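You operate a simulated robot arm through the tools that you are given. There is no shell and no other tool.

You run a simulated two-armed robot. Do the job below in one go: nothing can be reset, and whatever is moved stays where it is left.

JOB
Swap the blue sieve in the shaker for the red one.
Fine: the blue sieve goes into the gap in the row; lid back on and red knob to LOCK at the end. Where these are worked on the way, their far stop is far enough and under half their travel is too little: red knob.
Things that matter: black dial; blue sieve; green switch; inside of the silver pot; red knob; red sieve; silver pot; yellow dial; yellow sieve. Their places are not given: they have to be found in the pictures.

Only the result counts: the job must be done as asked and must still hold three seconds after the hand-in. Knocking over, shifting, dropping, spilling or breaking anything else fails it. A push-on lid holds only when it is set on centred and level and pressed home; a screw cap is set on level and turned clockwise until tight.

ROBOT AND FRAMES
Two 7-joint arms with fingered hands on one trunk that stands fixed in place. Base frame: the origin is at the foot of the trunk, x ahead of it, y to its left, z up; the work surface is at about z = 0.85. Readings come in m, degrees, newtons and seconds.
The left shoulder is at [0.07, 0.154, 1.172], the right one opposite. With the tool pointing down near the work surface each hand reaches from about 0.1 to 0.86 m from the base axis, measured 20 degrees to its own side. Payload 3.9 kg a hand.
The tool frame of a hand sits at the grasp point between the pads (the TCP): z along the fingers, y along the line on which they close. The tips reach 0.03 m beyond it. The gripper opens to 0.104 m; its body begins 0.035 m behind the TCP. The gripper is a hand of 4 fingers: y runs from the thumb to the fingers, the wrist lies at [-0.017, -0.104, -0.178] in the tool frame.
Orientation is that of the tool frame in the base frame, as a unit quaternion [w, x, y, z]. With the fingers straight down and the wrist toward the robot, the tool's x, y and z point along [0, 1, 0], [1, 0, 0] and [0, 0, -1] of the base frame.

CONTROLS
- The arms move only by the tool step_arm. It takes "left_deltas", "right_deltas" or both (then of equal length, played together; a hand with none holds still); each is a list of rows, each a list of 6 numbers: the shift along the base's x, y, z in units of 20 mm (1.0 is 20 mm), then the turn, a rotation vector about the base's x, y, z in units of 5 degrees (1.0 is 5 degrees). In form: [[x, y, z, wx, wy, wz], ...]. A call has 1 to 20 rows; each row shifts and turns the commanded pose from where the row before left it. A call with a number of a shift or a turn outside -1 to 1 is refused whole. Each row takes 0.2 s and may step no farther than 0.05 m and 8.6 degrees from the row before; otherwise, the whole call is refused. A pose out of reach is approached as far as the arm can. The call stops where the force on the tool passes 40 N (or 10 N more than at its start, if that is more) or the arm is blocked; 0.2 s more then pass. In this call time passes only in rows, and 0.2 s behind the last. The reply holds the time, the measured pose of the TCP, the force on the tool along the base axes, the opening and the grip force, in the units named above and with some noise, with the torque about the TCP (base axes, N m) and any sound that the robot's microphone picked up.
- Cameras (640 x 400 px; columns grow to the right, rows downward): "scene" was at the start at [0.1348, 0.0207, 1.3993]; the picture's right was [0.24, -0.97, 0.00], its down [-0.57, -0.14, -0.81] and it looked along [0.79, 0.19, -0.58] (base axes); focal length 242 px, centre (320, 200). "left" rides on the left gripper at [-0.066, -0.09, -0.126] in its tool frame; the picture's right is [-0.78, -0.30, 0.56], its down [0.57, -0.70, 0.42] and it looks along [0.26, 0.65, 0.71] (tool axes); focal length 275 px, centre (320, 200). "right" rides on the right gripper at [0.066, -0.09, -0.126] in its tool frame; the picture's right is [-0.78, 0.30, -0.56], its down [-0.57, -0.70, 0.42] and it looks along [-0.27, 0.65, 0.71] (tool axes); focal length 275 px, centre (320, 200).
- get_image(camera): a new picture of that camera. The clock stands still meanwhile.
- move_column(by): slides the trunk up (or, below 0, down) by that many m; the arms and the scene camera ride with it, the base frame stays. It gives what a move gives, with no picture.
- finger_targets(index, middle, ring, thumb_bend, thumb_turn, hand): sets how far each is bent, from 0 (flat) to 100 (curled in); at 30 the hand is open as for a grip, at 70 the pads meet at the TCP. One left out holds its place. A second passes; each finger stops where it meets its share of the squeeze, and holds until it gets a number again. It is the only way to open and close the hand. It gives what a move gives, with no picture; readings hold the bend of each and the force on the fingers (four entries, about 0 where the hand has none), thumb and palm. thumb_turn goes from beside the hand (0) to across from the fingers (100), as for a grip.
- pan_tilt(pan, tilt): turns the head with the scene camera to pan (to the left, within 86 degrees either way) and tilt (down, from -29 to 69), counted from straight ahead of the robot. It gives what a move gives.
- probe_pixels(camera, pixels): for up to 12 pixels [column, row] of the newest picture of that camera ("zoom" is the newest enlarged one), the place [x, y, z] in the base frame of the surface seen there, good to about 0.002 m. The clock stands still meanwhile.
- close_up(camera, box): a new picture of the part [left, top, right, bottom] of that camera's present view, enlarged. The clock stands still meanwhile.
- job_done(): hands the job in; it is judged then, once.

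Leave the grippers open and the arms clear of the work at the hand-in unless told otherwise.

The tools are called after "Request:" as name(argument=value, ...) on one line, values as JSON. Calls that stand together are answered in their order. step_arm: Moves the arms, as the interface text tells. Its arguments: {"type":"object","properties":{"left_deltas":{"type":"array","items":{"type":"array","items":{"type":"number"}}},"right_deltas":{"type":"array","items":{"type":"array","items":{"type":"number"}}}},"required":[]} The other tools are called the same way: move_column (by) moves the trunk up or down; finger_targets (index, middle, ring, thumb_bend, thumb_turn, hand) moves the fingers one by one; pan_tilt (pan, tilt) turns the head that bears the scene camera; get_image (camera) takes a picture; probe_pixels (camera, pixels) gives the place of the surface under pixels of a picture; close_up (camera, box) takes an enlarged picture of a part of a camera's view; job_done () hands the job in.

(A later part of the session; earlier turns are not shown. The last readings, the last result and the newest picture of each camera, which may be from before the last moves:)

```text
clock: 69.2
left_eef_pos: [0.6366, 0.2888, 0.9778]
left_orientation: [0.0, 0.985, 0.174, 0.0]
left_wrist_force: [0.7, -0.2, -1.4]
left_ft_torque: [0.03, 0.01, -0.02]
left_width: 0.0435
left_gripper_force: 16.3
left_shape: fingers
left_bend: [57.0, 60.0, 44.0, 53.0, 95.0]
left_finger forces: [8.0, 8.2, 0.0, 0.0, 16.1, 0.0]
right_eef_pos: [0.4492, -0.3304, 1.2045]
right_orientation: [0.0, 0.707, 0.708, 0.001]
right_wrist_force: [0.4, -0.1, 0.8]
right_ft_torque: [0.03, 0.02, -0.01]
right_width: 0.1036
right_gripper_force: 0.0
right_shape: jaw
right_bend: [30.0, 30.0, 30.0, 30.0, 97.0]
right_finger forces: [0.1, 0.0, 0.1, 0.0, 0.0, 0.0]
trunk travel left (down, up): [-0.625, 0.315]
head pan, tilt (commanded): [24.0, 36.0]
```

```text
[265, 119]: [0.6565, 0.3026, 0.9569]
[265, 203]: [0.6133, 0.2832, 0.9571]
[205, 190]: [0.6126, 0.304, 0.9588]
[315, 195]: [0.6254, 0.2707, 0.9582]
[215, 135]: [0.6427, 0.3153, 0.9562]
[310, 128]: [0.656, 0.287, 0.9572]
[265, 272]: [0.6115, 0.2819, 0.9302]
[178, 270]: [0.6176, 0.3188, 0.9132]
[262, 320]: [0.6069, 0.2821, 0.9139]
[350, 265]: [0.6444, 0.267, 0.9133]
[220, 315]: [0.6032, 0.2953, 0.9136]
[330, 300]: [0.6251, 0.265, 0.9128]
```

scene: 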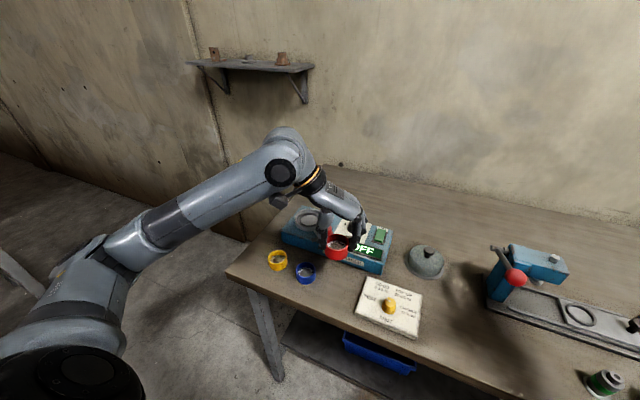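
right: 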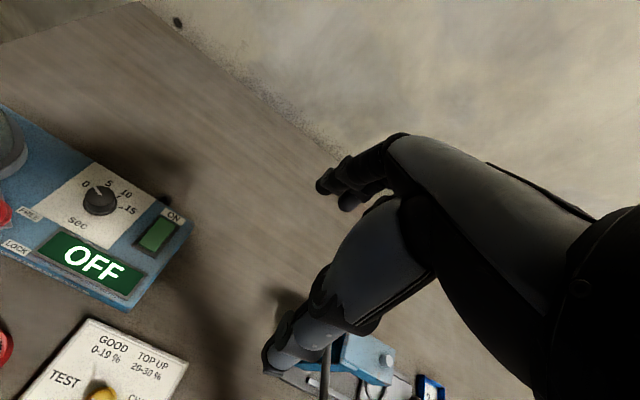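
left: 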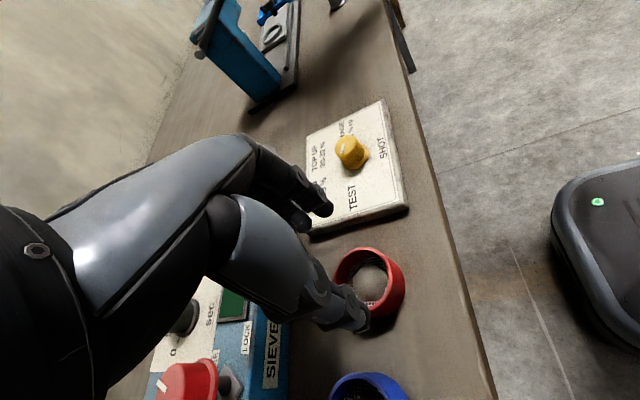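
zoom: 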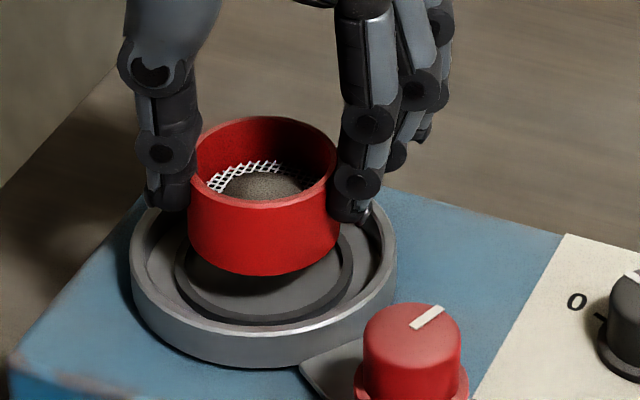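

Sieve centre (0.634, 0.293) matches the seat. Rim at 0.957; it seats at about 0.939. I lower 15 mm, then feel with small steps.

Request:
step_arm(left_deltas=[[0, 0, -0.4, 0, 0, 0], [0, 0, -0.3, 0, 0, 0], [0, 0, -0.1, 0, 0, 0]])

Request:
step_arm(left_deltas=[[0, 0, -0.08, 0, 0, 0]])

```text
clock: 70.0
left_eef_pos: [0.6365, 0.2892, 0.9606]
left_orientation: [0.0, 0.985, 0.174, -0.001]
left_wrist_force: [0.0, -0.6, -0.9]
left_ft_torque: [0.0, 0.03, 0.02]
left_width: 0.0437
left_gripper_force: 16.2
left_shape: fingers
left_bend: [57.0, 60.0, 44.0, 53.0, 95.0]
left_finger forces: [7.9, 8.1, 0.0, 0.0, 16.2, 0.0]
right_eef_pos: [0.4502, -0.329, 1.2055]
right_orientation: [0.0, 0.707, 0.707, 0.0]
right_wrist_force: [0.1, -0.5, -0.2]
right_ft_torque: [0.0, 0.0, -0.01]
right_width: 0.1037
right_gripper_force: 0.1
right_shape: jaw
right_bend: [30.0, 30.0, 30.0, 30.0, 97.0]
right_finger forces: [0.0, 0.0, 0.0, 0.0, 0.0, 0.0]
trunk travel left (down, up): [-0.625, 0.315]
head pan, tilt (commanded): [24.0, 36.0]
```

```text
clock: 70.4
left_eef_pos: [0.6363, 0.2886, 0.9605]
left_orientation: [0.0, 0.985, 0.174, 0.0]
left_wrist_force: [0.0, 0.2, -1.0]
left_ft_torque: [-0.01, 0.0, 0.01]
left_width: 0.0438
left_gripper_force: 15.9
left_shape: fingers
left_bend: [57.0, 60.0, 44.0, 53.0, 95.0]
left_finger forces: [8.0, 8.1, 0.0, 0.0, 16.2, 0.0]
right_eef_pos: [0.45, -0.3302, 1.2047]
right_orientation: [0.0, 0.707, 0.707, 0.001]
right_wrist_force: [-0.4, 0.2, 0.0]
right_ft_torque: [0.0, -0.02, 0.0]
right_width: 0.1037
right_gripper_force: 0.0
right_shape: jaw
right_bend: [30.0, 30.0, 30.0, 30.0, 97.0]
right_finger forces: [0.0, 0.1, 0.0, 0.1, 0.0, 0.1]
trunk travel left (down, up): [-0.625, 0.315]
head pan, tilt (commanded): [24.0, 36.0]
```

No contact yet. Continuing in ~1.5 mm steps.

Request:
step_arm(left_deltas=[[0, 0, -0.08, 0, 0, 0]])

Request:
step_arm(left_deltas=[[0, 0, -0.06, 0, 0, 0]])

Request:
close_up(camera="scene", box=[286, 190, 346, 235])

```text
clock: 70.8
left_eef_pos: [0.6365, 0.2879, 0.9585]
left_orientation: [0.0, 0.985, 0.175, 0.0]
left_wrist_force: [-0.6, 0.0, -0.8]
left_ft_torque: [-0.02, 0.0, -0.03]
left_width: 0.0437
left_gripper_force: 16.6
left_shape: fingers
left_bend: [57.0, 60.0, 44.0, 53.0, 95.0]
left_finger forces: [8.0, 8.1, 0.0, 0.0, 16.1, 0.0]
right_eef_pos: [0.4497, -0.3295, 1.2041]
right_orientation: [0.0, 0.707, 0.707, -0.001]
right_wrist_force: [-0.1, -0.7, -0.3]
right_ft_torque: [0.05, -0.01, -0.02]
right_width: 0.1036
right_gripper_force: 0.1
right_shape: jaw
right_bend: [30.0, 30.0, 30.0, 30.0, 97.0]
right_finger forces: [0.0, 0.0, 0.0, 0.1, 0.1, 0.1]
trunk travel left (down, up): [-0.625, 0.315]
head pan, tilt (commanded): [24.0, 36.0]
```

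```text
clock: 71.2
left_eef_pos: [0.6366, 0.2888, 0.9579]
left_orientation: [0.0, 0.985, 0.174, 0.002]
left_wrist_force: [1.1, 0.5, 3.5]
left_ft_torque: [-0.02, -0.05, -0.04]
left_width: 0.0436
left_gripper_force: 16.3
left_shape: fingers
left_bend: [58.0, 60.0, 44.0, 53.0, 95.0]
left_finger forces: [7.7, 8.4, 0.1, 0.0, 16.2, 0.0]
right_eef_pos: [0.4489, -0.3298, 1.2061]
right_orientation: [0.0, 0.707, 0.707, 0.0]
right_wrist_force: [-0.3, -0.8, 0.0]
right_ft_torque: [-0.01, 0.03, -0.03]
right_width: 0.104
right_gripper_force: 0.1
right_shape: jaw
right_bend: [30.0, 30.0, 30.0, 30.0, 97.0]
right_finger forces: [0.0, 0.0, 0.0, 0.0, 0.0, 0.1]
trunk travel left (down, up): [-0.625, 0.315]
head pan, tilt (commanded): [24.0, 36.0]
```

```text
8.89 times, centred on (316, 212) of scene
```

zoom: 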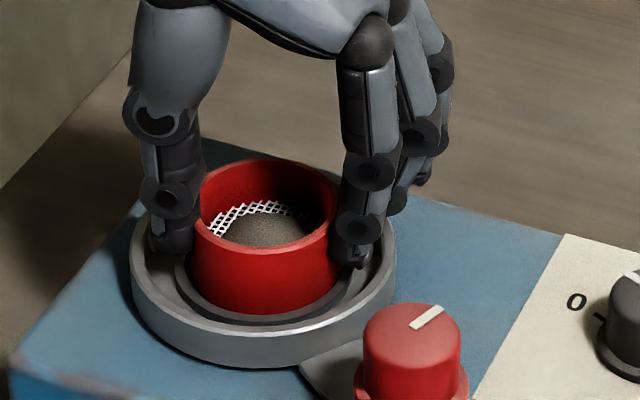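

Contact: +3.5 N. Confirm the rim height before releasing.

Request:
probe_pixels(camera="zoom", pixels=[[268, 162], [265, 247], [210, 235], [315, 240], [265, 310], [230, 168]])

```text
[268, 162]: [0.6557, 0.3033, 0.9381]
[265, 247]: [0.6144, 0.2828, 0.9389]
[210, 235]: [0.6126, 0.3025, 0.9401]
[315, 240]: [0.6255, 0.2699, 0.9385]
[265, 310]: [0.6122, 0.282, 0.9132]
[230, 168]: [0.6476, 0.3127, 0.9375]
```

The red sieve is seated (rim at 0.9385, as blue was). I'll open the fingers in stages and lift.

Request:
finger_targets(hand="left", index=52, middle=53, thumb_bend=49)

Request:
finger_targets(hand="left", index=46, middle=46, thumb_bend=45)

Request:
step_arm(left_deltas=[[0, 0, 0.4, 0, 0, 0], [0, 0, 0.8, 0, 0, 0], [0, 0, 1, 0, 0, 0], [0, 0, 1, 0, 0, 0], [0, 0, 1, 0, 0, 0], [0, 0, 1, 0, 0, 0], [0, 0, 1, 0, 0, 0]])

Request:
get_image(camera="scene")

Request:
close_up(camera="scene", box=[286, 195, 346, 240])

```text
clock: 72.2
left_eef_pos: [0.6366, 0.2888, 0.9569]
left_orientation: [0.0, 0.985, 0.174, 0.0]
left_wrist_force: [-1.2, 1.5, 0.0]
left_ft_torque: [0.01, 0.02, 0.02]
left_width: 0.0531
left_gripper_force: 0.4
left_shape: fingers
left_bend: [52.0, 53.0, 44.0, 48.0, 97.0]
left_finger forces: [0.0, 0.0, 0.1, 0.0, 1.0, 0.1]
right_eef_pos: [0.4495, -0.3292, 1.2055]
right_orientation: [0.0, 0.707, 0.707, 0.0]
right_wrist_force: [-0.3, 0.0, -0.1]
right_ft_torque: [0.05, 0.0, 0.04]
right_width: 0.1036
right_gripper_force: 0.0
right_shape: jaw
right_bend: [30.0, 30.0, 30.0, 30.0, 97.0]
right_finger forces: [0.0, 0.0, 0.1, 0.0, 0.0, 0.0]
trunk travel left (down, up): [-0.625, 0.315]
head pan, tilt (commanded): [24.0, 36.0]
```

```text
clock: 73.2
left_eef_pos: [0.6354, 0.2892, 0.9566]
left_orientation: [0.0, 0.985, 0.174, 0.0]
left_wrist_force: [-0.2, 2.3, 2.5]
left_ft_torque: [0.0, -0.07, 0.03]
left_width: 0.0648
left_gripper_force: 1.1
left_shape: fingers
left_bend: [46.0, 48.0, 44.0, 45.0, 97.0]
left_finger forces: [0.0, 3.5, 0.0, 0.0, 0.0, 0.1]
right_eef_pos: [0.45, -0.3291, 1.2049]
right_orientation: [0.0, 0.707, 0.707, 0.0]
right_wrist_force: [-0.5, 0.9, 0.3]
right_ft_torque: [0.01, -0.01, -0.02]
right_width: 0.1037
right_gripper_force: 0.0
right_shape: jaw
right_bend: [30.0, 30.0, 30.0, 30.0, 97.0]
right_finger forces: [0.0, 0.0, 0.1, 0.1, 0.0, 0.0]
trunk travel left (down, up): [-0.625, 0.315]
head pan, tilt (commanded): [24.0, 36.0]
```

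```text
clock: 74.8
left_eef_pos: [0.6362, 0.2905, 1.083]
left_orientation: [0.0, 0.985, 0.174, 0.0]
left_wrist_force: [1.0, -1.1, -0.1]
left_ft_torque: [-0.01, 0.02, 0.0]
left_width: 0.0648
left_gripper_force: 0.1
left_shape: fingers
left_bend: [46.0, 46.0, 44.0, 45.0, 97.0]
left_finger forces: [0.0, 0.0, 0.0, 0.0, 0.0, 0.1]
right_eef_pos: [0.4475, -0.3297, 1.2047]
right_orientation: [0.0, 0.707, 0.707, 0.0]
right_wrist_force: [0.1, 0.4, 0.8]
right_ft_torque: [0.01, -0.02, 0.04]
right_width: 0.1036
right_gripper_force: 0.0
right_shape: jaw
right_bend: [30.0, 30.0, 30.0, 30.0, 97.0]
right_finger forces: [0.0, 0.0, 0.0, 0.1, 0.0, 0.0]
trunk travel left (down, up): [-0.625, 0.315]
head pan, tilt (commanded): [24.0, 36.0]
```

```text
taken
```

scene: 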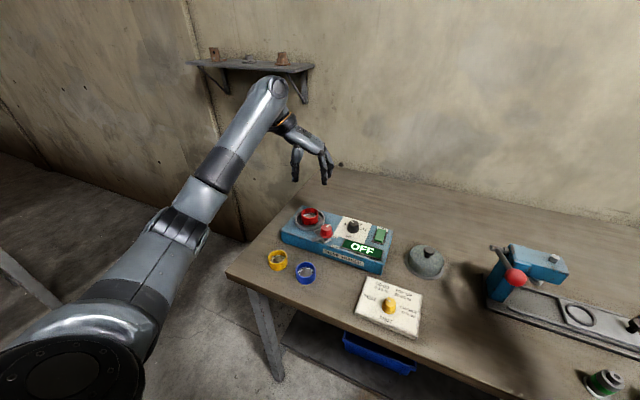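

```text
8.89 times, centred on (316, 218) of scene
```

zoom: 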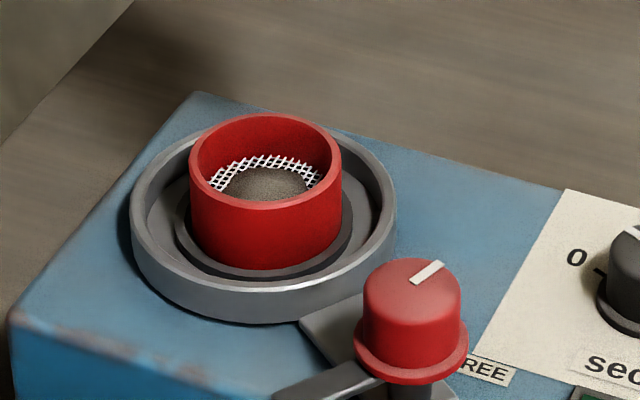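

The red sieve sits properly in the seat. Now the lid: I'll look at it on the table to get its knob's centre.

Request:
close_up(camera="scene", box=[396, 235, 456, 285])

```text
8.00 times, centred on (426, 260) of scene
```

zoom: 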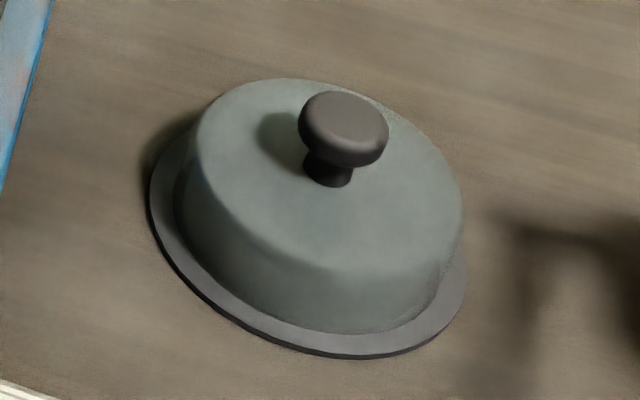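

Request:
probe_pixels(camera="zoom", pixels=[[303, 118], [386, 130], [345, 94], [338, 148], [342, 120], [152, 200], [200, 290], [320, 350], [440, 320], [463, 270], [180, 140], [330, 180]])

```text
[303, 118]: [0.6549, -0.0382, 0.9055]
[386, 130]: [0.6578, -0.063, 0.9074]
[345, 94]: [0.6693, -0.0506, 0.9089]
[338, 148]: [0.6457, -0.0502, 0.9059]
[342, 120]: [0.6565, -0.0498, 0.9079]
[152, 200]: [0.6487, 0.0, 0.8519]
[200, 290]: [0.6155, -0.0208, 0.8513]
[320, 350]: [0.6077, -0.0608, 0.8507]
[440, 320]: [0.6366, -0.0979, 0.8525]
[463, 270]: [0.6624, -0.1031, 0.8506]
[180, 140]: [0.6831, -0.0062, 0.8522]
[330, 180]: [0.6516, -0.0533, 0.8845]
```

The lid knob's centre is at (0.657, −0.0505), top z 0.908. I'll go there with yaw back to −40° at z≈1.085, fingers to 50, then descend.

Request:
step_arm(left_deltas=[[0.065, -0.948, 0.02, 0, 0, 0.3334], [0.065, -0.948, 0, 0, 0, 0.3334], [0.065, -0.948, 0, 0, 0, 0.3334], [0.065, -0.948, 0, 0, 0, 0.3334], [0.065, -0.948, 0, 0, 0, 0.3334], [0.065, -0.948, 0, 0, 0, 0.3334], [0.065, -0.948, 0, 0, 0, 0.3334], [0.065, -0.948, 0, 0, 0, 0.3334], [0.065, -0.948, 0, 0, 0, 0.3334], [0.065, -0.948, 0, 0, 0, 0.3334], [0.065, -0.948, 0, 0, 0, 0.3334], [0.065, -0.948, 0, 0, 0, 0.3334], [0.065, -0.948, 0, 0, 0, 0.3334], [0.065, -0.948, 0, 0, 0, 0.3334], [0.065, -0.948, 0, 0, 0, 0.3334], [0.065, -0.948, 0, 0, 0, 0.3334], [0.065, -0.948, 0, 0, 0, 0.3334], [0.065, -0.948, 0, 0, 0, 0.3334]])

Request:
finger_targets(hand="left", index=50, middle=50, ring=50, thumb_bend=50)

Request:
get_image(camera="left")

Request:
close_up(camera="scene", box=[390, 160, 486, 290])

```text
clock: 78.6
left_eef_pos: [0.6598, -0.0531, 1.081]
left_orientation: [0.0, 0.905, 0.425, 0.0]
left_wrist_force: [0.4, -0.5, -0.2]
left_ft_torque: [0.01, -0.01, -0.01]
left_width: 0.0649
left_gripper_force: 0.0
left_shape: fingers
left_bend: [46.0, 46.0, 44.0, 45.0, 97.0]
left_finger forces: [0.1, 0.0, 0.0, 0.0, 0.1, 0.0]
right_eef_pos: [0.4482, -0.3316, 1.205]
right_orientation: [-0.001, 0.707, 0.707, 0.001]
right_wrist_force: [-0.1, 0.8, 0.0]
right_ft_torque: [0.02, -0.01, -0.02]
right_width: 0.1036
right_gripper_force: 0.1
right_shape: jaw
right_bend: [30.0, 30.0, 30.0, 30.0, 97.0]
right_finger forces: [0.1, 0.0, 0.0, 0.0, 0.0, 0.0]
trunk travel left (down, up): [-0.625, 0.315]
head pan, tilt (commanded): [24.0, 36.0]
```

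```text
clock: 79.6
left_eef_pos: [0.66, -0.0528, 1.0822]
left_orientation: [0.0, 0.906, 0.423, -0.001]
left_wrist_force: [0.3, 0.1, 0.1]
left_ft_torque: [0.01, 0.01, 0.0]
left_width: 0.0542
left_gripper_force: 0.1
left_shape: fingers
left_bend: [50.0, 50.0, 50.0, 50.0, 97.0]
left_finger forces: [0.1, 0.0, 0.0, 0.1, 0.0, 0.1]
right_eef_pos: [0.4505, -0.3297, 1.205]
right_orientation: [0.0, 0.707, 0.707, 0.0]
right_wrist_force: [0.1, 0.7, -0.9]
right_ft_torque: [-0.02, 0.01, 0.0]
right_width: 0.1036
right_gripper_force: 0.1
right_shape: jaw
right_bend: [30.0, 30.0, 30.0, 30.0, 97.0]
right_finger forces: [0.0, 0.0, 0.1, 0.0, 0.1, 0.1]
trunk travel left (down, up): [-0.625, 0.315]
head pan, tilt (commanded): [24.0, 36.0]
```

```text
taken
```

left: 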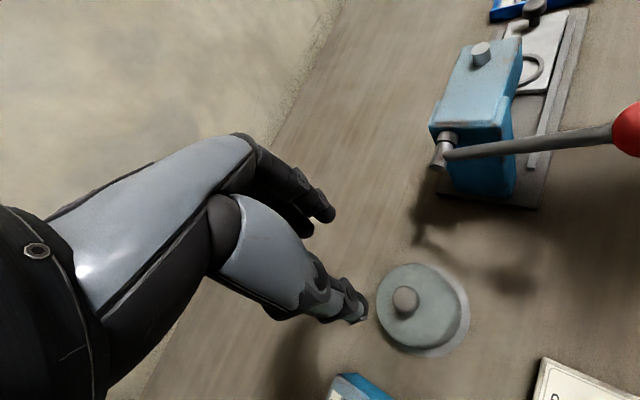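

```text
3.08 times, centred on (438, 225) of scene
```

zoom: 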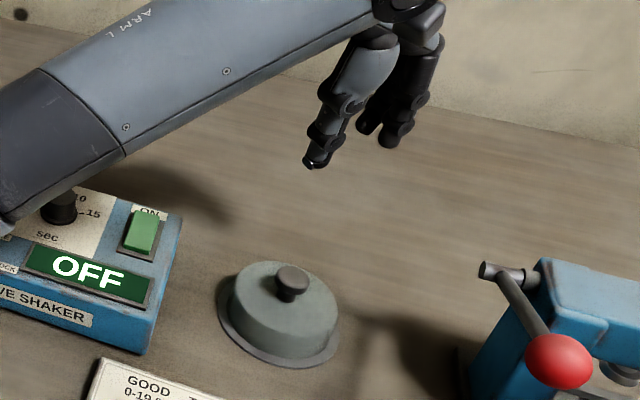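

Alignment matches where I let go. Lowering to TCP z≈0.922.

Request:
step_arm(left_deltas=[[0, 0, -1, 0, 0, 0], [0, 0, -1, 0, 0, 0], [0, 0, -1, 0, 0, 0], [0, 0, -1, 0, 0, 0], [0, 0, -1, 0, 0, 0], [0, 0, -1, 0, 0, 0], [0, 0, -0.9, 0, 0, 0], [0, 0, -0.7, 0, 0, 0], [0, 0, -0.35, 0, 0, 0]])

Request:
close_up(camera="left", box=[260, 150, 460, 350])

```text
clock: 81.6
left_eef_pos: [0.6588, -0.0512, 0.9219]
left_orientation: [0.001, 0.906, 0.423, 0.0]
left_wrist_force: [-0.4, 0.1, 0.4]
left_ft_torque: [0.01, 0.04, 0.0]
left_width: 0.0542
left_gripper_force: 0.1
left_shape: fingers
left_bend: [50.0, 50.0, 50.0, 50.0, 97.0]
left_finger forces: [0.0, 0.1, 0.0, 0.1, 0.0, 0.0]
right_eef_pos: [0.4508, -0.3304, 1.205]
right_orientation: [0.0, 0.707, 0.707, 0.0]
right_wrist_force: [0.0, 0.1, -0.1]
right_ft_torque: [0.02, 0.02, 0.04]
right_width: 0.1036
right_gripper_force: 0.1
right_shape: jaw
right_bend: [30.0, 30.0, 30.0, 30.0, 97.0]
right_finger forces: [0.0, 0.0, 0.1, 0.0, 0.0, 0.0]
trunk travel left (down, up): [-0.625, 0.315]
head pan, tilt (commanded): [24.0, 36.0]
```

```text
2.00 times, centred on (360, 250) of left
```

zoom: 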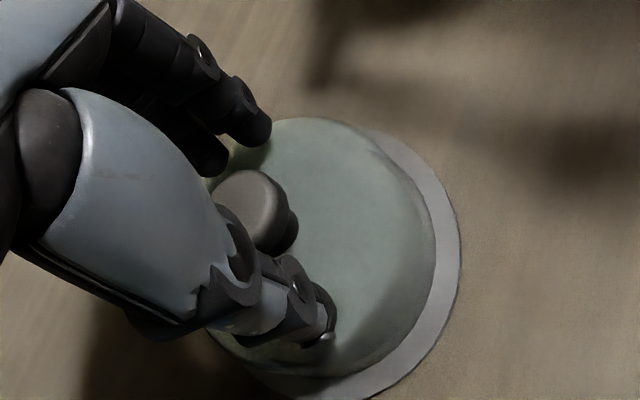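

No contact, and the lid knob is between thumb and fingers. Closing on it as before.

Request:
finger_targets(hand="left", index=70, middle=70, ring=55, thumb_bend=70)

Request:
step_arm(left_deltas=[[0, 0, 0.2, 0, 0, 0], [0, 0, 0.4, 0, 0, 0]])

Request:
close_up(camera="scene", box=[390, 190, 480, 280])

```text
clock: 82.6
left_eef_pos: [0.6605, -0.051, 0.9227]
left_orientation: [0.001, 0.906, 0.424, -0.001]
left_wrist_force: [-0.5, 0.3, 0.2]
left_ft_torque: [0.04, 0.03, -0.01]
left_width: 0.0212
left_gripper_force: 7.7
left_shape: fingers
left_bend: [64.0, 66.0, 55.0, 62.0, 96.0]
left_finger forces: [3.9, 4.4, 0.0, 0.0, 7.9, 0.1]
right_eef_pos: [0.4499, -0.3307, 1.2057]
right_orientation: [0.001, 0.707, 0.707, 0.0]
right_wrist_force: [0.6, -0.1, -0.1]
right_ft_torque: [0.03, -0.02, -0.01]
right_width: 0.1036
right_gripper_force: 0.1
right_shape: jaw
right_bend: [30.0, 30.0, 30.0, 30.0, 97.0]
right_finger forces: [0.0, 0.0, 0.0, 0.0, 0.0, 0.0]
trunk travel left (down, up): [-0.625, 0.315]
head pan, tilt (commanded): [24.0, 36.0]
```

```text
clock: 83.2
left_eef_pos: [0.6599, -0.0518, 0.9335]
left_orientation: [-0.001, 0.906, 0.423, 0.0]
left_wrist_force: [-1.1, 0.4, -1.4]
left_ft_torque: [0.0, 0.0, 0.02]
left_width: 0.0213
left_gripper_force: 8.2
left_shape: fingers
left_bend: [64.0, 66.0, 55.0, 62.0, 96.0]
left_finger forces: [4.1, 4.3, 0.1, 0.0, 7.9, 0.1]
right_eef_pos: [0.4501, -0.3298, 1.2046]
right_orientation: [0.0, 0.707, 0.707, -0.001]
right_wrist_force: [0.7, 1.0, 0.1]
right_ft_torque: [0.01, 0.02, 0.01]
right_width: 0.1038
right_gripper_force: 0.2
right_shape: jaw
right_bend: [30.0, 30.0, 30.0, 30.0, 97.0]
right_finger forces: [0.0, 0.1, 0.0, 0.1, 0.1, 0.0]
trunk travel left (down, up): [-0.625, 0.315]
head pan, tilt (commanded): [24.0, 36.0]
```

```text
4.44 times, centred on (435, 235) of scene
```

zoom: 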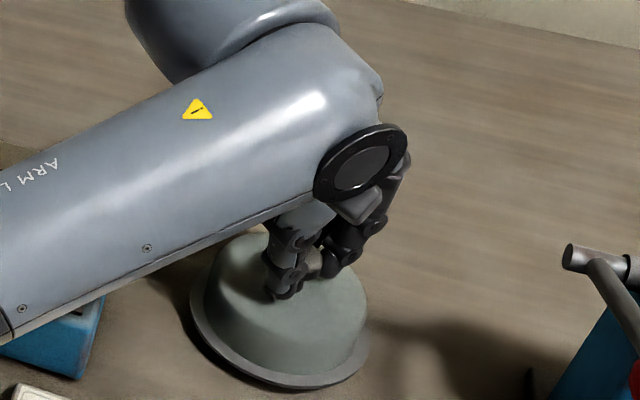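

The lid is in hand. I'll raise it to z≈1.09 and carry it over the pot.

Request:
step_arm(left_deltas=[[0, 0, 0.8, 0, 0, 0], [0, 0, 1, 0, 0, 0], [0, 0, 1, 0, 0, 0], [0, 0, 1, 0, 0, 0], [0, 0, 1, 0, 0, 0], [0, 0, 1, 0, 0, 0], [0, 0, 1, 0, 0, 0], [0, 0, 1, 0, 0, 0]])

Request:
step_arm(left_deltas=[[-0.062, 0.5, 0, 0, 0, 0], [-0.062, 0.955, 0, 0, 0, 0], [-0.062, 0.955, 0, 0, 0, 0], [-0.062, 0.955, 0, 0, 0, 0], [-0.062, 0.955, 0, 0, 0, 0], [-0.062, 0.955, 0, 0, 0, 0], [-0.062, 0.955, 0, 0, 0, 0], [-0.062, 0.955, 0, 0, 0, 0], [-0.062, 0.955, 0, 0, 0, 0], [-0.062, 0.955, 0, 0, 0, 0], [-0.062, 0.955, 0, 0, 0, 0], [-0.062, 0.955, 0, 0, 0, 0], [-0.062, 0.955, 0, 0, 0, 0], [-0.062, 0.955, 0, 0, 0, 0], [-0.062, 0.955, 0, 0, 0, 0], [-0.062, 0.955, 0, 0, 0, 0], [-0.062, 0.955, 0, 0, 0, 0], [-0.062, 0.955, 0, 0, 0, 0], [-0.062, 0.5, 0, 0, 0, 0]])

Request:
close_up(camera="scene", box=[270, 150, 366, 240])

```text
clock: 85.0
left_eef_pos: [0.6592, -0.0528, 1.0892]
left_orientation: [0.0, 0.906, 0.424, -0.001]
left_wrist_force: [0.7, 0.4, -1.6]
left_ft_torque: [0.0, 0.04, -0.01]
left_width: 0.021
left_gripper_force: 8.1
left_shape: fingers
left_bend: [64.0, 66.0, 55.0, 62.0, 96.0]
left_finger forces: [4.0, 4.3, 0.0, 0.1, 8.1, 0.0]
right_eef_pos: [0.449, -0.3299, 1.2045]
right_orientation: [0.0, 0.707, 0.707, 0.0]
right_wrist_force: [0.3, 0.5, -0.2]
right_ft_torque: [-0.02, -0.01, 0.03]
right_width: 0.1037
right_gripper_force: 0.0
right_shape: jaw
right_bend: [30.0, 30.0, 30.0, 30.0, 97.0]
right_finger forces: [0.1, 0.0, 0.0, 0.0, 0.0, 0.0]
trunk travel left (down, up): [-0.625, 0.315]
head pan, tilt (commanded): [24.0, 36.0]
```

```text
clock: 89.0
left_eef_pos: [0.6385, 0.2921, 1.0895]
left_orientation: [0.0, 0.906, 0.424, 0.0]
left_wrist_force: [1.0, 0.4, -1.1]
left_ft_torque: [0.02, -0.03, 0.03]
left_width: 0.021
left_gripper_force: 8.3
left_shape: fingers
left_bend: [65.0, 66.0, 55.0, 62.0, 96.0]
left_finger forces: [4.1, 4.4, 0.1, 0.0, 7.9, 0.0]
right_eef_pos: [0.4485, -0.3301, 1.2044]
right_orientation: [0.0, 0.707, 0.707, 0.0]
right_wrist_force: [-0.3, -0.3, -0.2]
right_ft_torque: [0.0, 0.02, 0.0]
right_width: 0.1039
right_gripper_force: 0.0
right_shape: jaw
right_bend: [30.0, 30.0, 30.0, 30.0, 97.0]
right_finger forces: [0.0, 0.1, 0.0, 0.1, 0.0, 0.0]
trunk travel left (down, up): [-0.625, 0.315]
head pan, tilt (commanded): [24.0, 36.0]
```

```text
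4.44 times, centred on (318, 195) of scene
```

zoom: 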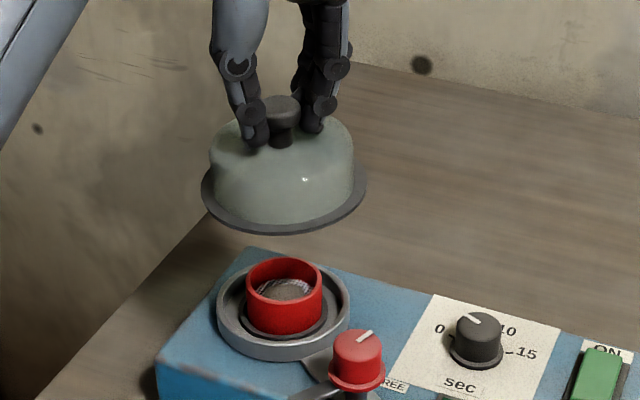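

I check the lid's level and centre over the pot by probing its flange.

Request:
close_up(camera="scene", box=[308, 168, 356, 208])

```text
10.00 times, centred on (332, 188) of scene
```

zoom: 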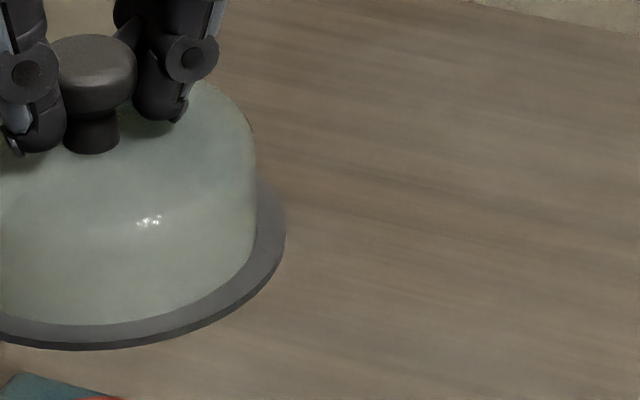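

Request:
close_up(camera="scene", box=[282, 165, 340, 210])

```text
8.89 times, centred on (311, 188) of scene
```

zoom: 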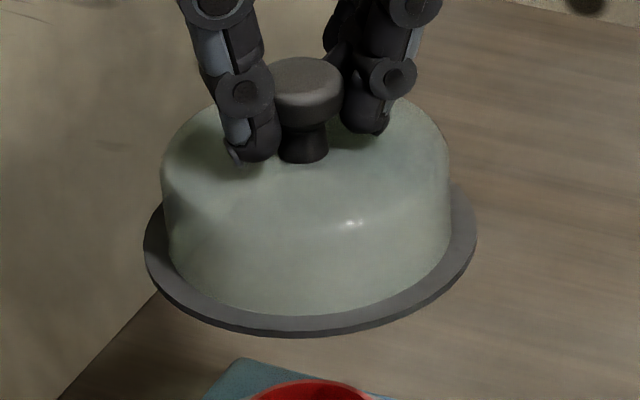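

Request:
probe_pixels(camera="zoom", pixels=[[148, 235], [170, 285], [230, 318], [310, 327], [390, 308], [450, 265], [472, 225], [465, 200], [155, 215], [305, 62], [302, 150]])

```text
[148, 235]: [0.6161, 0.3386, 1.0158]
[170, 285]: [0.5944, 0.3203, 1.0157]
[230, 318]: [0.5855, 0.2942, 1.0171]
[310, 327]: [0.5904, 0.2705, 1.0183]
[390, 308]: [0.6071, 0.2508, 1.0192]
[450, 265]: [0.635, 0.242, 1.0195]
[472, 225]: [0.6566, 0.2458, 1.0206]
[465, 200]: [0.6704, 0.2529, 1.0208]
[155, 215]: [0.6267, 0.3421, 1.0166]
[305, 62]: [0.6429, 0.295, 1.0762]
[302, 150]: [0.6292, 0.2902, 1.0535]
```

The lid is tilted about 2° (higher on the right/far side) and centred at (0.6365, 0.2925). I'll correct the tilt with a small turn (+1.9° about x, +1.1° about y) with a small shift, and re-measure.

Request:
step_arm(left_deltas=[[-0.07, -0.09, -0.5, 0.38, 0.22, 0], [0, 0, -0.8, 0, 0, 0], [0, 0, -0.7, 0, 0, 0]])

Request:
close_up(camera="scene", box=[282, 178, 340, 223])

```text
clock: 89.8
left_eef_pos: [0.637, 0.2891, 1.0491]
left_orientation: [-0.019, 0.906, 0.423, -0.002]
left_wrist_force: [-0.5, -0.3, -1.3]
left_ft_torque: [0.0, 0.01, 0.0]
left_width: 0.0208
left_gripper_force: 8.1
left_shape: fingers
left_bend: [65.0, 66.0, 55.0, 62.0, 96.0]
left_finger forces: [4.1, 4.3, 0.1, 0.0, 7.8, 0.0]
right_eef_pos: [0.4501, -0.3295, 1.205]
right_orientation: [0.0, 0.707, 0.707, 0.001]
right_wrist_force: [-0.1, 0.1, 0.2]
right_ft_torque: [0.02, 0.01, -0.03]
right_width: 0.1035
right_gripper_force: 0.0
right_shape: jaw
right_bend: [30.0, 30.0, 30.0, 30.0, 97.0]
right_finger forces: [0.0, 0.0, 0.1, 0.0, 0.0, 0.0]
trunk travel left (down, up): [-0.625, 0.315]
head pan, tilt (commanded): [24.0, 36.0]
```

```text
8.89 times, centred on (311, 200) of scene
```

zoom: 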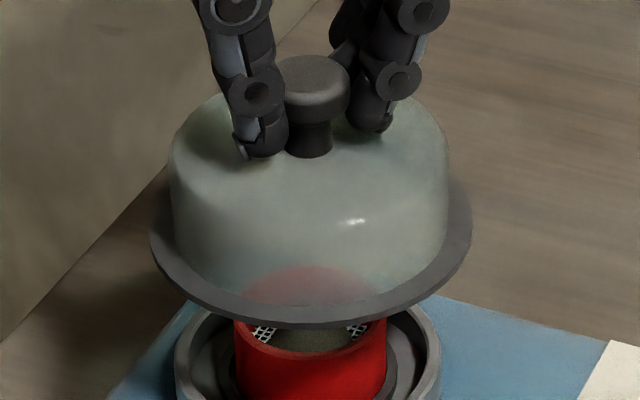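

Request:
probe_pixels(camera="zoom", pixels=[[152, 235], [175, 280], [230, 312], [310, 322], [390, 300], [445, 260], [468, 220], [460, 195], [160, 210], [200, 298], [425, 280]])

```text
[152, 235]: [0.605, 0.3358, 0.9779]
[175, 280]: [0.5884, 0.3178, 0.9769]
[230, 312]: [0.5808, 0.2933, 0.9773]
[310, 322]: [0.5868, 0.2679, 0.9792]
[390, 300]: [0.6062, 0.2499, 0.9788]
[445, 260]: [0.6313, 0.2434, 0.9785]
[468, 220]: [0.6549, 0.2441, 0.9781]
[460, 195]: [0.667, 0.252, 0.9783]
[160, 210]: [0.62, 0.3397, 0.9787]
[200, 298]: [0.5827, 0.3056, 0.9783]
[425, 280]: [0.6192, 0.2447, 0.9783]
```

The lid is now level to within 1 mm and centred near (0.633, 0.292). I shift +0.5/+1 mm and lower 45 mm, then feel for the rim.

Request:
step_arm(left_deltas=[[0.03, 0.05, -0.5, 0, 0, 0], [0, 0, -0.7, 0, 0, 0], [0, 0, -0.6, 0, 0, 0], [0, 0, -0.4, 0, 0, 0]])

Request:
close_up(camera="scene", box=[282, 188, 340, 233])

```text
clock: 90.8
left_eef_pos: [0.6377, 0.291, 1.006]
left_orientation: [-0.019, 0.906, 0.423, -0.002]
left_wrist_force: [0.2, -0.4, -0.3]
left_ft_torque: [-0.03, -0.03, 0.02]
left_width: 0.0206
left_gripper_force: 8.2
left_shape: fingers
left_bend: [65.0, 66.0, 55.0, 62.0, 96.0]
left_finger forces: [4.1, 4.5, 0.1, 0.1, 7.8, 0.1]
right_eef_pos: [0.4501, -0.3288, 1.2043]
right_orientation: [0.0, 0.707, 0.707, -0.001]
right_wrist_force: [-0.2, 0.5, -1.0]
right_ft_torque: [0.02, 0.02, 0.01]
right_width: 0.1038
right_gripper_force: 0.0
right_shape: jaw
right_bend: [30.0, 30.0, 30.0, 30.0, 97.0]
right_finger forces: [0.0, 0.0, 0.0, 0.0, 0.0, 0.0]
trunk travel left (down, up): [-0.625, 0.315]
head pan, tilt (commanded): [24.0, 36.0]
```

```text
8.89 times, centred on (311, 210) of scene
```

zoom: 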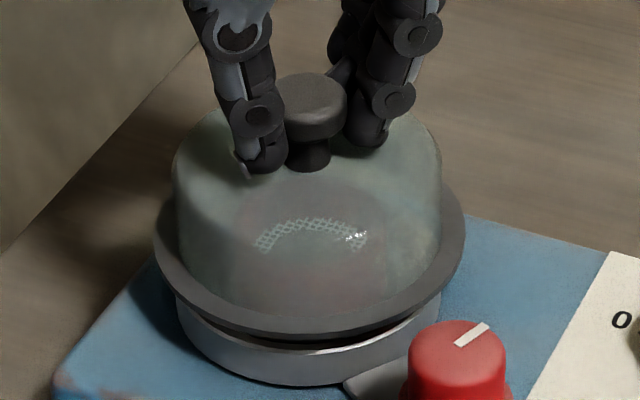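

The flange overhangs the pot evenly left and right. Lowering the last ~10 mm in small steps.

Request:
step_arm(left_deltas=[[0, 0, -0.25, 0, 0, 0], [0, 0, -0.1, 0, 0, 0]])

Request:
step_arm(left_deltas=[[0, 0, -0.1, 0, 0, 0]])

Request:
step_arm(left_deltas=[[0, 0, -0.1, 0, 0, 0]])

```text
clock: 91.4
left_eef_pos: [0.6376, 0.2902, 0.9992]
left_orientation: [-0.02, 0.906, 0.423, -0.002]
left_wrist_force: [-0.7, -0.1, -1.8]
left_ft_torque: [-0.01, 0.03, -0.02]
left_width: 0.0206
left_gripper_force: 7.7
left_shape: fingers
left_bend: [65.0, 66.0, 55.0, 62.0, 96.0]
left_finger forces: [4.2, 4.3, 0.0, 0.1, 7.8, 0.0]
right_eef_pos: [0.4488, -0.3297, 1.2047]
right_orientation: [0.0, 0.708, 0.706, 0.0]
right_wrist_force: [0.8, 0.2, 0.3]
right_ft_torque: [0.01, 0.02, 0.0]
right_width: 0.1036
right_gripper_force: 0.1
right_shape: jaw
right_bend: [30.0, 30.0, 30.0, 30.0, 97.0]
right_finger forces: [0.0, 0.0, 0.0, 0.0, 0.0, 0.0]
trunk travel left (down, up): [-0.625, 0.315]
head pan, tilt (commanded): [24.0, 36.0]
```

```text
clock: 91.8
left_eef_pos: [0.6379, 0.2925, 0.997]
left_orientation: [-0.019, 0.906, 0.424, -0.002]
left_wrist_force: [-0.4, 0.3, -1.6]
left_ft_torque: [-0.02, -0.01, 0.02]
left_width: 0.0208
left_gripper_force: 8.1
left_shape: fingers
left_bend: [65.0, 66.0, 55.0, 62.0, 96.0]
left_finger forces: [4.1, 4.5, 0.0, 0.0, 7.8, 0.0]
right_eef_pos: [0.4477, -0.3291, 1.203]
right_orientation: [0.0, 0.707, 0.707, 0.0]
right_wrist_force: [-0.4, 0.1, -0.1]
right_ft_torque: [0.0, 0.04, -0.01]
right_width: 0.1035
right_gripper_force: 0.1
right_shape: jaw
right_bend: [30.0, 30.0, 30.0, 30.0, 97.0]
right_finger forces: [0.1, 0.0, 0.0, 0.0, 0.0, 0.0]
trunk travel left (down, up): [-0.625, 0.315]
head pan, tilt (commanded): [24.0, 36.0]
```

```text
clock: 92.2
left_eef_pos: [0.6375, 0.2915, 0.9939]
left_orientation: [-0.019, 0.906, 0.424, -0.002]
left_wrist_force: [0.7, 0.6, -1.0]
left_ft_torque: [0.01, 0.0, 0.0]
left_width: 0.0209
left_gripper_force: 8.4
left_shape: fingers
left_bend: [65.0, 66.0, 55.0, 62.0, 96.0]
left_finger forces: [4.1, 4.3, 0.0, 0.0, 7.8, 0.1]
right_eef_pos: [0.4498, -0.3302, 1.205]
right_orientation: [0.0, 0.707, 0.707, 0.0]
right_wrist_force: [-0.8, 0.6, 0.5]
right_ft_torque: [-0.02, 0.01, 0.02]
right_width: 0.1038
right_gripper_force: 0.0
right_shape: jaw
right_bend: [30.0, 30.0, 30.0, 30.0, 97.0]
right_finger forces: [0.0, 0.0, 0.0, 0.1, 0.1, 0.1]
trunk travel left (down, up): [-0.625, 0.315]
head pan, tilt (commanded): [24.0, 36.0]
```

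Still hanging freely. Two more 1 mm steps with a look.

Request:
step_arm(left_deltas=[[0, 0, -0.06, 0, 0, 0]])

Request:
step_arm(left_deltas=[[0, 0, -0.06, 0, 0, 0]])

Request:
close_up(camera="scene", box=[282, 188, 340, 233])

```text
clock: 92.6
left_eef_pos: [0.6359, 0.2914, 0.9946]
left_orientation: [-0.019, 0.905, 0.424, -0.001]
left_wrist_force: [2.3, 2.0, 3.3]
left_ft_torque: [0.08, -0.01, 0.0]
left_width: 0.0207
left_gripper_force: 8.2
left_shape: fingers
left_bend: [65.0, 66.0, 55.0, 63.0, 96.0]
left_finger forces: [3.7, 5.0, 0.0, 0.0, 7.6, 0.0]
right_eef_pos: [0.4499, -0.3298, 1.2051]
right_orientation: [0.0, 0.707, 0.707, 0.0]
right_wrist_force: [0.1, -0.3, 0.0]
right_ft_torque: [0.0, -0.03, 0.02]
right_width: 0.1036
right_gripper_force: 0.1
right_shape: jaw
right_bend: [30.0, 30.0, 30.0, 30.0, 97.0]
right_finger forces: [0.0, 0.0, 0.0, 0.1, 0.0, 0.0]
trunk travel left (down, up): [-0.625, 0.315]
head pan, tilt (commanded): [24.0, 36.0]
heard: snap
```

```text
clock: 93.0
left_eef_pos: [0.6372, 0.2919, 0.9942]
left_orientation: [-0.018, 0.905, 0.425, -0.001]
left_wrist_force: [4.1, 3.5, 6.5]
left_ft_torque: [0.08, -0.02, -0.01]
left_width: 0.0203
left_gripper_force: 7.9
left_shape: fingers
left_bend: [65.0, 66.0, 55.0, 63.0, 96.0]
left_finger forces: [3.3, 5.3, 0.1, 0.0, 7.2, 0.0]
right_eef_pos: [0.4484, -0.3299, 1.2052]
right_orientation: [0.0, 0.707, 0.707, 0.0]
right_wrist_force: [-0.2, 0.4, -0.5]
right_ft_torque: [-0.01, 0.0, 0.02]
right_width: 0.1036
right_gripper_force: 0.2
right_shape: jaw
right_bend: [30.0, 30.0, 30.0, 30.0, 97.0]
right_finger forces: [0.1, 0.0, 0.0, 0.0, 0.0, 0.0]
trunk travel left (down, up): [-0.625, 0.315]
head pan, tilt (commanded): [24.0, 36.0]
```

```text
8.89 times, centred on (311, 210) of scene
```

zoom: 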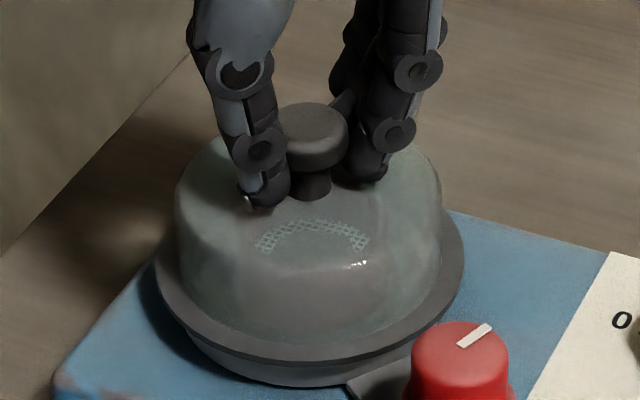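

Heard a snap as the lid met the rim: it has gone home. I'll check flange height and centring before releasing.

Request:
probe_pixels(camera="zoom", pixels=[[157, 265], [180, 315], [240, 350], [310, 357], [390, 338], [440, 295], [461, 255], [452, 225], [166, 240], [310, 375], [210, 345]])

```text
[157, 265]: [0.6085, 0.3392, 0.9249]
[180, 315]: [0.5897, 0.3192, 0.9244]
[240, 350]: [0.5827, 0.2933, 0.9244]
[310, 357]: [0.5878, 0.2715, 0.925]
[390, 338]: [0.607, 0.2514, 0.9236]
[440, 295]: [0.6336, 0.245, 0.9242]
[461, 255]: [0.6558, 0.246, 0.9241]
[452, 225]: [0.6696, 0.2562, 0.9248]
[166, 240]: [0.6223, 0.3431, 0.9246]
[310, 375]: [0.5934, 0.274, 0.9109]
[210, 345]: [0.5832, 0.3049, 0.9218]
```

The flange is level at z≈0.9245 and centred at (0.634, 0.2935). I'll release in stages and lift.

Request:
finger_targets(hand="left", index=58, middle=58, ring=50, thumb_bend=56)

Request:
finger_targets(hand="left", index=50, middle=50, ring=50, thumb_bend=50)

Request:
step_arm(left_deltas=[[0, 0, 0.4, 0, 0, 0], [0, 0, 0.8, 0, 0, 0], [0, 0, 1, 0, 0, 0], [0, 0, 1, 0, 0, 0], [0, 0, 1, -0.38, -0.22, 0]])

Request:
close_up(camera="scene", box=[275, 175, 371, 245])

```text
clock: 94.0
left_eef_pos: [0.6368, 0.291, 0.9927]
left_orientation: [-0.02, 0.906, 0.423, -0.001]
left_wrist_force: [-0.2, -0.2, -0.3]
left_ft_torque: [0.03, 0.01, 0.05]
left_width: 0.0363
left_gripper_force: 0.1
left_shape: fingers
left_bend: [57.0, 57.0, 50.0, 56.0, 97.0]
left_finger forces: [0.0, 0.0, 0.1, 0.1, 0.0, 0.0]
right_eef_pos: [0.4503, -0.3291, 1.2049]
right_orientation: [0.001, 0.707, 0.707, -0.001]
right_wrist_force: [0.3, -0.5, -0.8]
right_ft_torque: [0.01, -0.02, -0.01]
right_width: 0.1036
right_gripper_force: 0.1
right_shape: jaw
right_bend: [30.0, 30.0, 30.0, 30.0, 97.0]
right_finger forces: [0.0, 0.1, 0.0, 0.2, 0.0, 0.1]
trunk travel left (down, up): [-0.625, 0.315]
head pan, tilt (commanded): [24.0, 36.0]
```

```text
clock: 95.0
left_eef_pos: [0.6358, 0.2906, 0.9915]
left_orientation: [-0.018, 0.906, 0.423, -0.003]
left_wrist_force: [0.1, -0.4, -0.7]
left_ft_torque: [-0.03, -0.04, 0.02]
left_width: 0.0531
left_gripper_force: 0.4
left_shape: fingers
left_bend: [50.0, 50.0, 50.0, 50.0, 97.0]
left_finger forces: [0.0, 0.0, 0.0, 0.0, 0.0, 0.0]
right_eef_pos: [0.4495, -0.3305, 1.2051]
right_orientation: [0.0, 0.707, 0.707, 0.0]
right_wrist_force: [-0.1, 0.2, -0.1]
right_ft_torque: [0.02, 0.01, 0.01]
right_width: 0.1038
right_gripper_force: 0.1
right_shape: jaw
right_bend: [30.0, 30.0, 30.0, 30.0, 97.0]
right_finger forces: [0.0, 0.1, 0.0, 0.0, 0.0, 0.0]
trunk travel left (down, up): [-0.625, 0.315]
head pan, tilt (commanded): [24.0, 36.0]
```

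```text
clock: 96.2
left_eef_pos: [0.6362, 0.2909, 1.0773]
left_orientation: [0.0, 0.906, 0.423, 0.0]
left_wrist_force: [-1.2, 0.5, 0.2]
left_ft_torque: [-0.03, 0.0, 0.0]
left_width: 0.053
left_gripper_force: 0.0
left_shape: fingers
left_bend: [50.0, 50.0, 50.0, 50.0, 97.0]
left_finger forces: [0.1, 0.0, 0.0, 0.0, 0.1, 0.0]
right_eef_pos: [0.4497, -0.3304, 1.2052]
right_orientation: [0.001, 0.707, 0.707, 0.0]
right_wrist_force: [-0.3, 0.2, -0.2]
right_ft_torque: [0.0, 0.01, 0.0]
right_width: 0.1041
right_gripper_force: 0.0
right_shape: jaw
right_bend: [30.0, 30.0, 30.0, 30.0, 97.0]
right_finger forces: [0.0, 0.0, 0.1, 0.1, 0.1, 0.0]
trunk travel left (down, up): [-0.625, 0.315]
head pan, tilt (commanded): [24.0, 36.0]
```

```text
5.71 times, centred on (323, 210) of scene
```

zoom: 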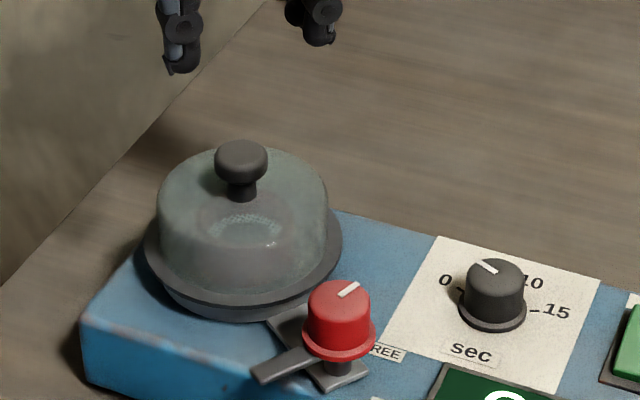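

The lid sits level with the latch still clear. To be sure it's fully home, I'll close the fingers and press gently on the lid knob's top. First closing and centring above it.

Request:
finger_targets(hand="left", index=68, middle=68, ring=60, thumb_bend=68)

Request:
step_arm(left_deltas=[[-0.1, 0.12, -0.8, 0, 0, 0], [0, 0, -0.8, 0, 0, 0], [0, 0, -0.8, 0, 0, 0]])

Request:
close_up(camera="scene", box=[275, 165, 355, 225])

Request:
close_up(camera="left", box=[260, 150, 460, 350])

```text
clock: 97.2
left_eef_pos: [0.6371, 0.2904, 1.0779]
left_orientation: [-0.001, 0.906, 0.424, -0.001]
left_wrist_force: [0.0, 0.0, 0.4]
left_ft_torque: [0.02, -0.03, -0.02]
left_width: 0.0084
left_gripper_force: 0.1
left_shape: fingers
left_bend: [68.0, 68.0, 60.0, 68.0, 97.0]
left_finger forces: [0.1, 0.1, 0.0, 0.0, 0.0, 0.0]
right_eef_pos: [0.4491, -0.33, 1.2053]
right_orientation: [0.0, 0.707, 0.708, -0.001]
right_wrist_force: [0.4, 0.7, 0.1]
right_ft_torque: [0.02, 0.01, -0.03]
right_width: 0.1037
right_gripper_force: 0.0
right_shape: jaw
right_bend: [30.0, 30.0, 30.0, 30.0, 97.0]
right_finger forces: [0.0, 0.1, 0.0, 0.0, 0.1, 0.1]
trunk travel left (down, up): [-0.625, 0.315]
head pan, tilt (commanded): [24.0, 36.0]
```

```text
clock: 98.0
left_eef_pos: [0.6333, 0.293, 1.0282]
left_orientation: [0.0, 0.906, 0.424, 0.0]
left_wrist_force: [0.4, 0.2, 0.4]
left_ft_torque: [0.0, 0.0, -0.03]
left_width: 0.008
left_gripper_force: 0.1
left_shape: fingers
left_bend: [68.0, 68.0, 60.0, 68.0, 97.0]
left_finger forces: [0.0, 0.0, 0.0, 0.0, 0.0, 0.0]
right_eef_pos: [0.4502, -0.3292, 1.2056]
right_orientation: [-0.001, 0.707, 0.707, 0.0]
right_wrist_force: [-0.8, 0.0, -0.4]
right_ft_torque: [-0.03, -0.02, 0.02]
right_width: 0.1036
right_gripper_force: 0.0
right_shape: jaw
right_bend: [30.0, 30.0, 30.0, 30.0, 97.0]
right_finger forces: [0.1, 0.1, 0.0, 0.1, 0.0, 0.0]
trunk travel left (down, up): [-0.625, 0.315]
head pan, tilt (commanded): [24.0, 36.0]
```

```text
6.67 times, centred on (315, 195) of scene
```

zoom: 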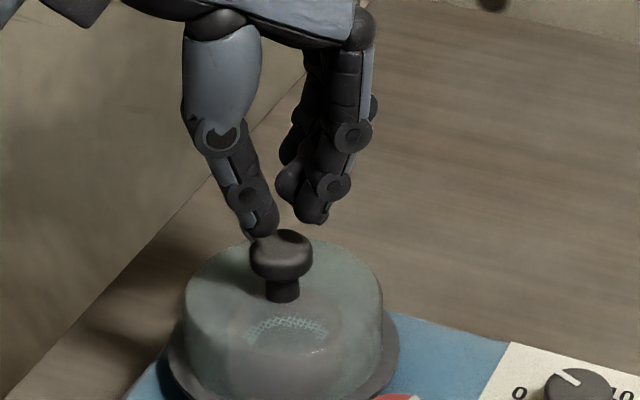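

```text
2.00 times, centred on (360, 250) of left
```

zoom: 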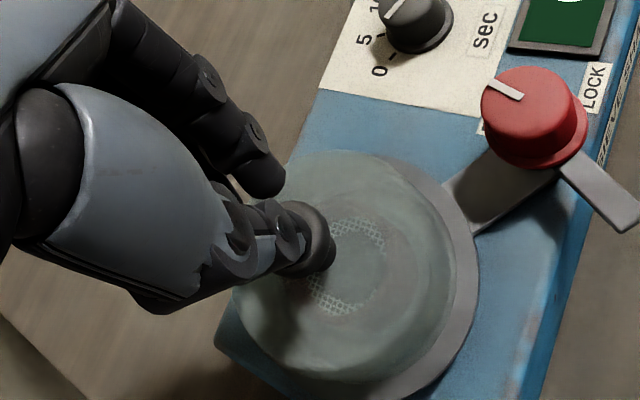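

Tips are over the knob head. I'll lower in small steps until a modest push is felt.

Request:
step_arm(left_deltas=[[0, 0, -0.4, 0, 0, 0], [0, 0, -0.15, 0, 0, 0]])

Request:
step_arm(left_deltas=[[0, 0, -0.1, 0, 0, 0]])

Request:
step_arm(left_deltas=[[0, 0, -0.1, 0, 0, 0]])

Request:
close_up(camera="scene", box=[275, 175, 355, 235])

```text
clock: 98.6
left_eef_pos: [0.6335, 0.2927, 1.0178]
left_orientation: [0.0, 0.906, 0.424, 0.0]
left_wrist_force: [0.2, -0.1, 0.7]
left_ft_torque: [-0.03, -0.01, 0.01]
left_width: 0.0083
left_gripper_force: 0.1
left_shape: fingers
left_bend: [68.0, 68.0, 60.0, 68.0, 97.0]
left_finger forces: [0.0, 0.0, 0.0, 0.0, 0.0, 0.0]
right_eef_pos: [0.4488, -0.3296, 1.2041]
right_orientation: [0.0, 0.707, 0.707, 0.0]
right_wrist_force: [0.1, 0.7, 0.5]
right_ft_torque: [0.01, 0.0, -0.05]
right_width: 0.1037
right_gripper_force: 0.1
right_shape: jaw
right_bend: [30.0, 30.0, 30.0, 30.0, 97.0]
right_finger forces: [0.0, 0.0, 0.0, 0.0, 0.0, 0.1]
trunk travel left (down, up): [-0.625, 0.315]
head pan, tilt (commanded): [24.0, 36.0]
```

```text
clock: 99.0
left_eef_pos: [0.6335, 0.2929, 1.0148]
left_orientation: [0.001, 0.906, 0.423, 0.0]
left_wrist_force: [0.5, 0.2, 0.2]
left_ft_torque: [0.0, -0.01, -0.01]
left_width: 0.0083
left_gripper_force: 0.2
left_shape: fingers
left_bend: [68.0, 68.0, 60.0, 68.0, 97.0]
left_finger forces: [0.0, 0.0, 0.0, 0.0, 0.0, 0.0]
right_eef_pos: [0.4495, -0.3293, 1.2055]
right_orientation: [0.0, 0.708, 0.707, 0.0]
right_wrist_force: [-0.4, 0.4, 0.9]
right_ft_torque: [0.01, -0.02, 0.03]
right_width: 0.1039
right_gripper_force: 0.1
right_shape: jaw
right_bend: [30.0, 30.0, 30.0, 30.0, 97.0]
right_finger forces: [0.1, 0.0, 0.0, 0.0, 0.0, 0.0]
trunk travel left (down, up): [-0.625, 0.315]
head pan, tilt (commanded): [24.0, 36.0]
```

```text
clock: 99.4
left_eef_pos: [0.6342, 0.293, 1.0148]
left_orientation: [0.0, 0.906, 0.424, 0.002]
left_wrist_force: [2.2, -0.5, 2.9]
left_ft_torque: [0.02, -0.13, -0.01]
left_width: 0.0082
left_gripper_force: 1.2
left_shape: fingers
left_bend: [68.0, 68.0, 60.0, 68.0, 97.0]
left_finger forces: [0.0, 3.1, 0.0, 0.0, 0.1, 0.0]
right_eef_pos: [0.4502, -0.3309, 1.2039]
right_orientation: [0.001, 0.707, 0.707, 0.0]
right_wrist_force: [-0.5, 0.4, 0.8]
right_ft_torque: [0.0, 0.04, 0.01]
right_width: 0.1035
right_gripper_force: 0.1
right_shape: jaw
right_bend: [30.0, 30.0, 30.0, 30.0, 97.0]
right_finger forces: [0.0, 0.0, 0.1, 0.1, 0.0, 0.0]
trunk travel left (down, up): [-0.625, 0.315]
head pan, tilt (commanded): [24.0, 36.0]
```

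```text
6.67 times, centred on (315, 205) of scene
```

zoom: 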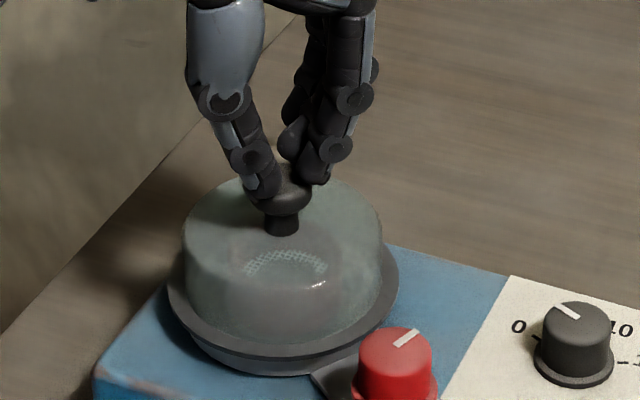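

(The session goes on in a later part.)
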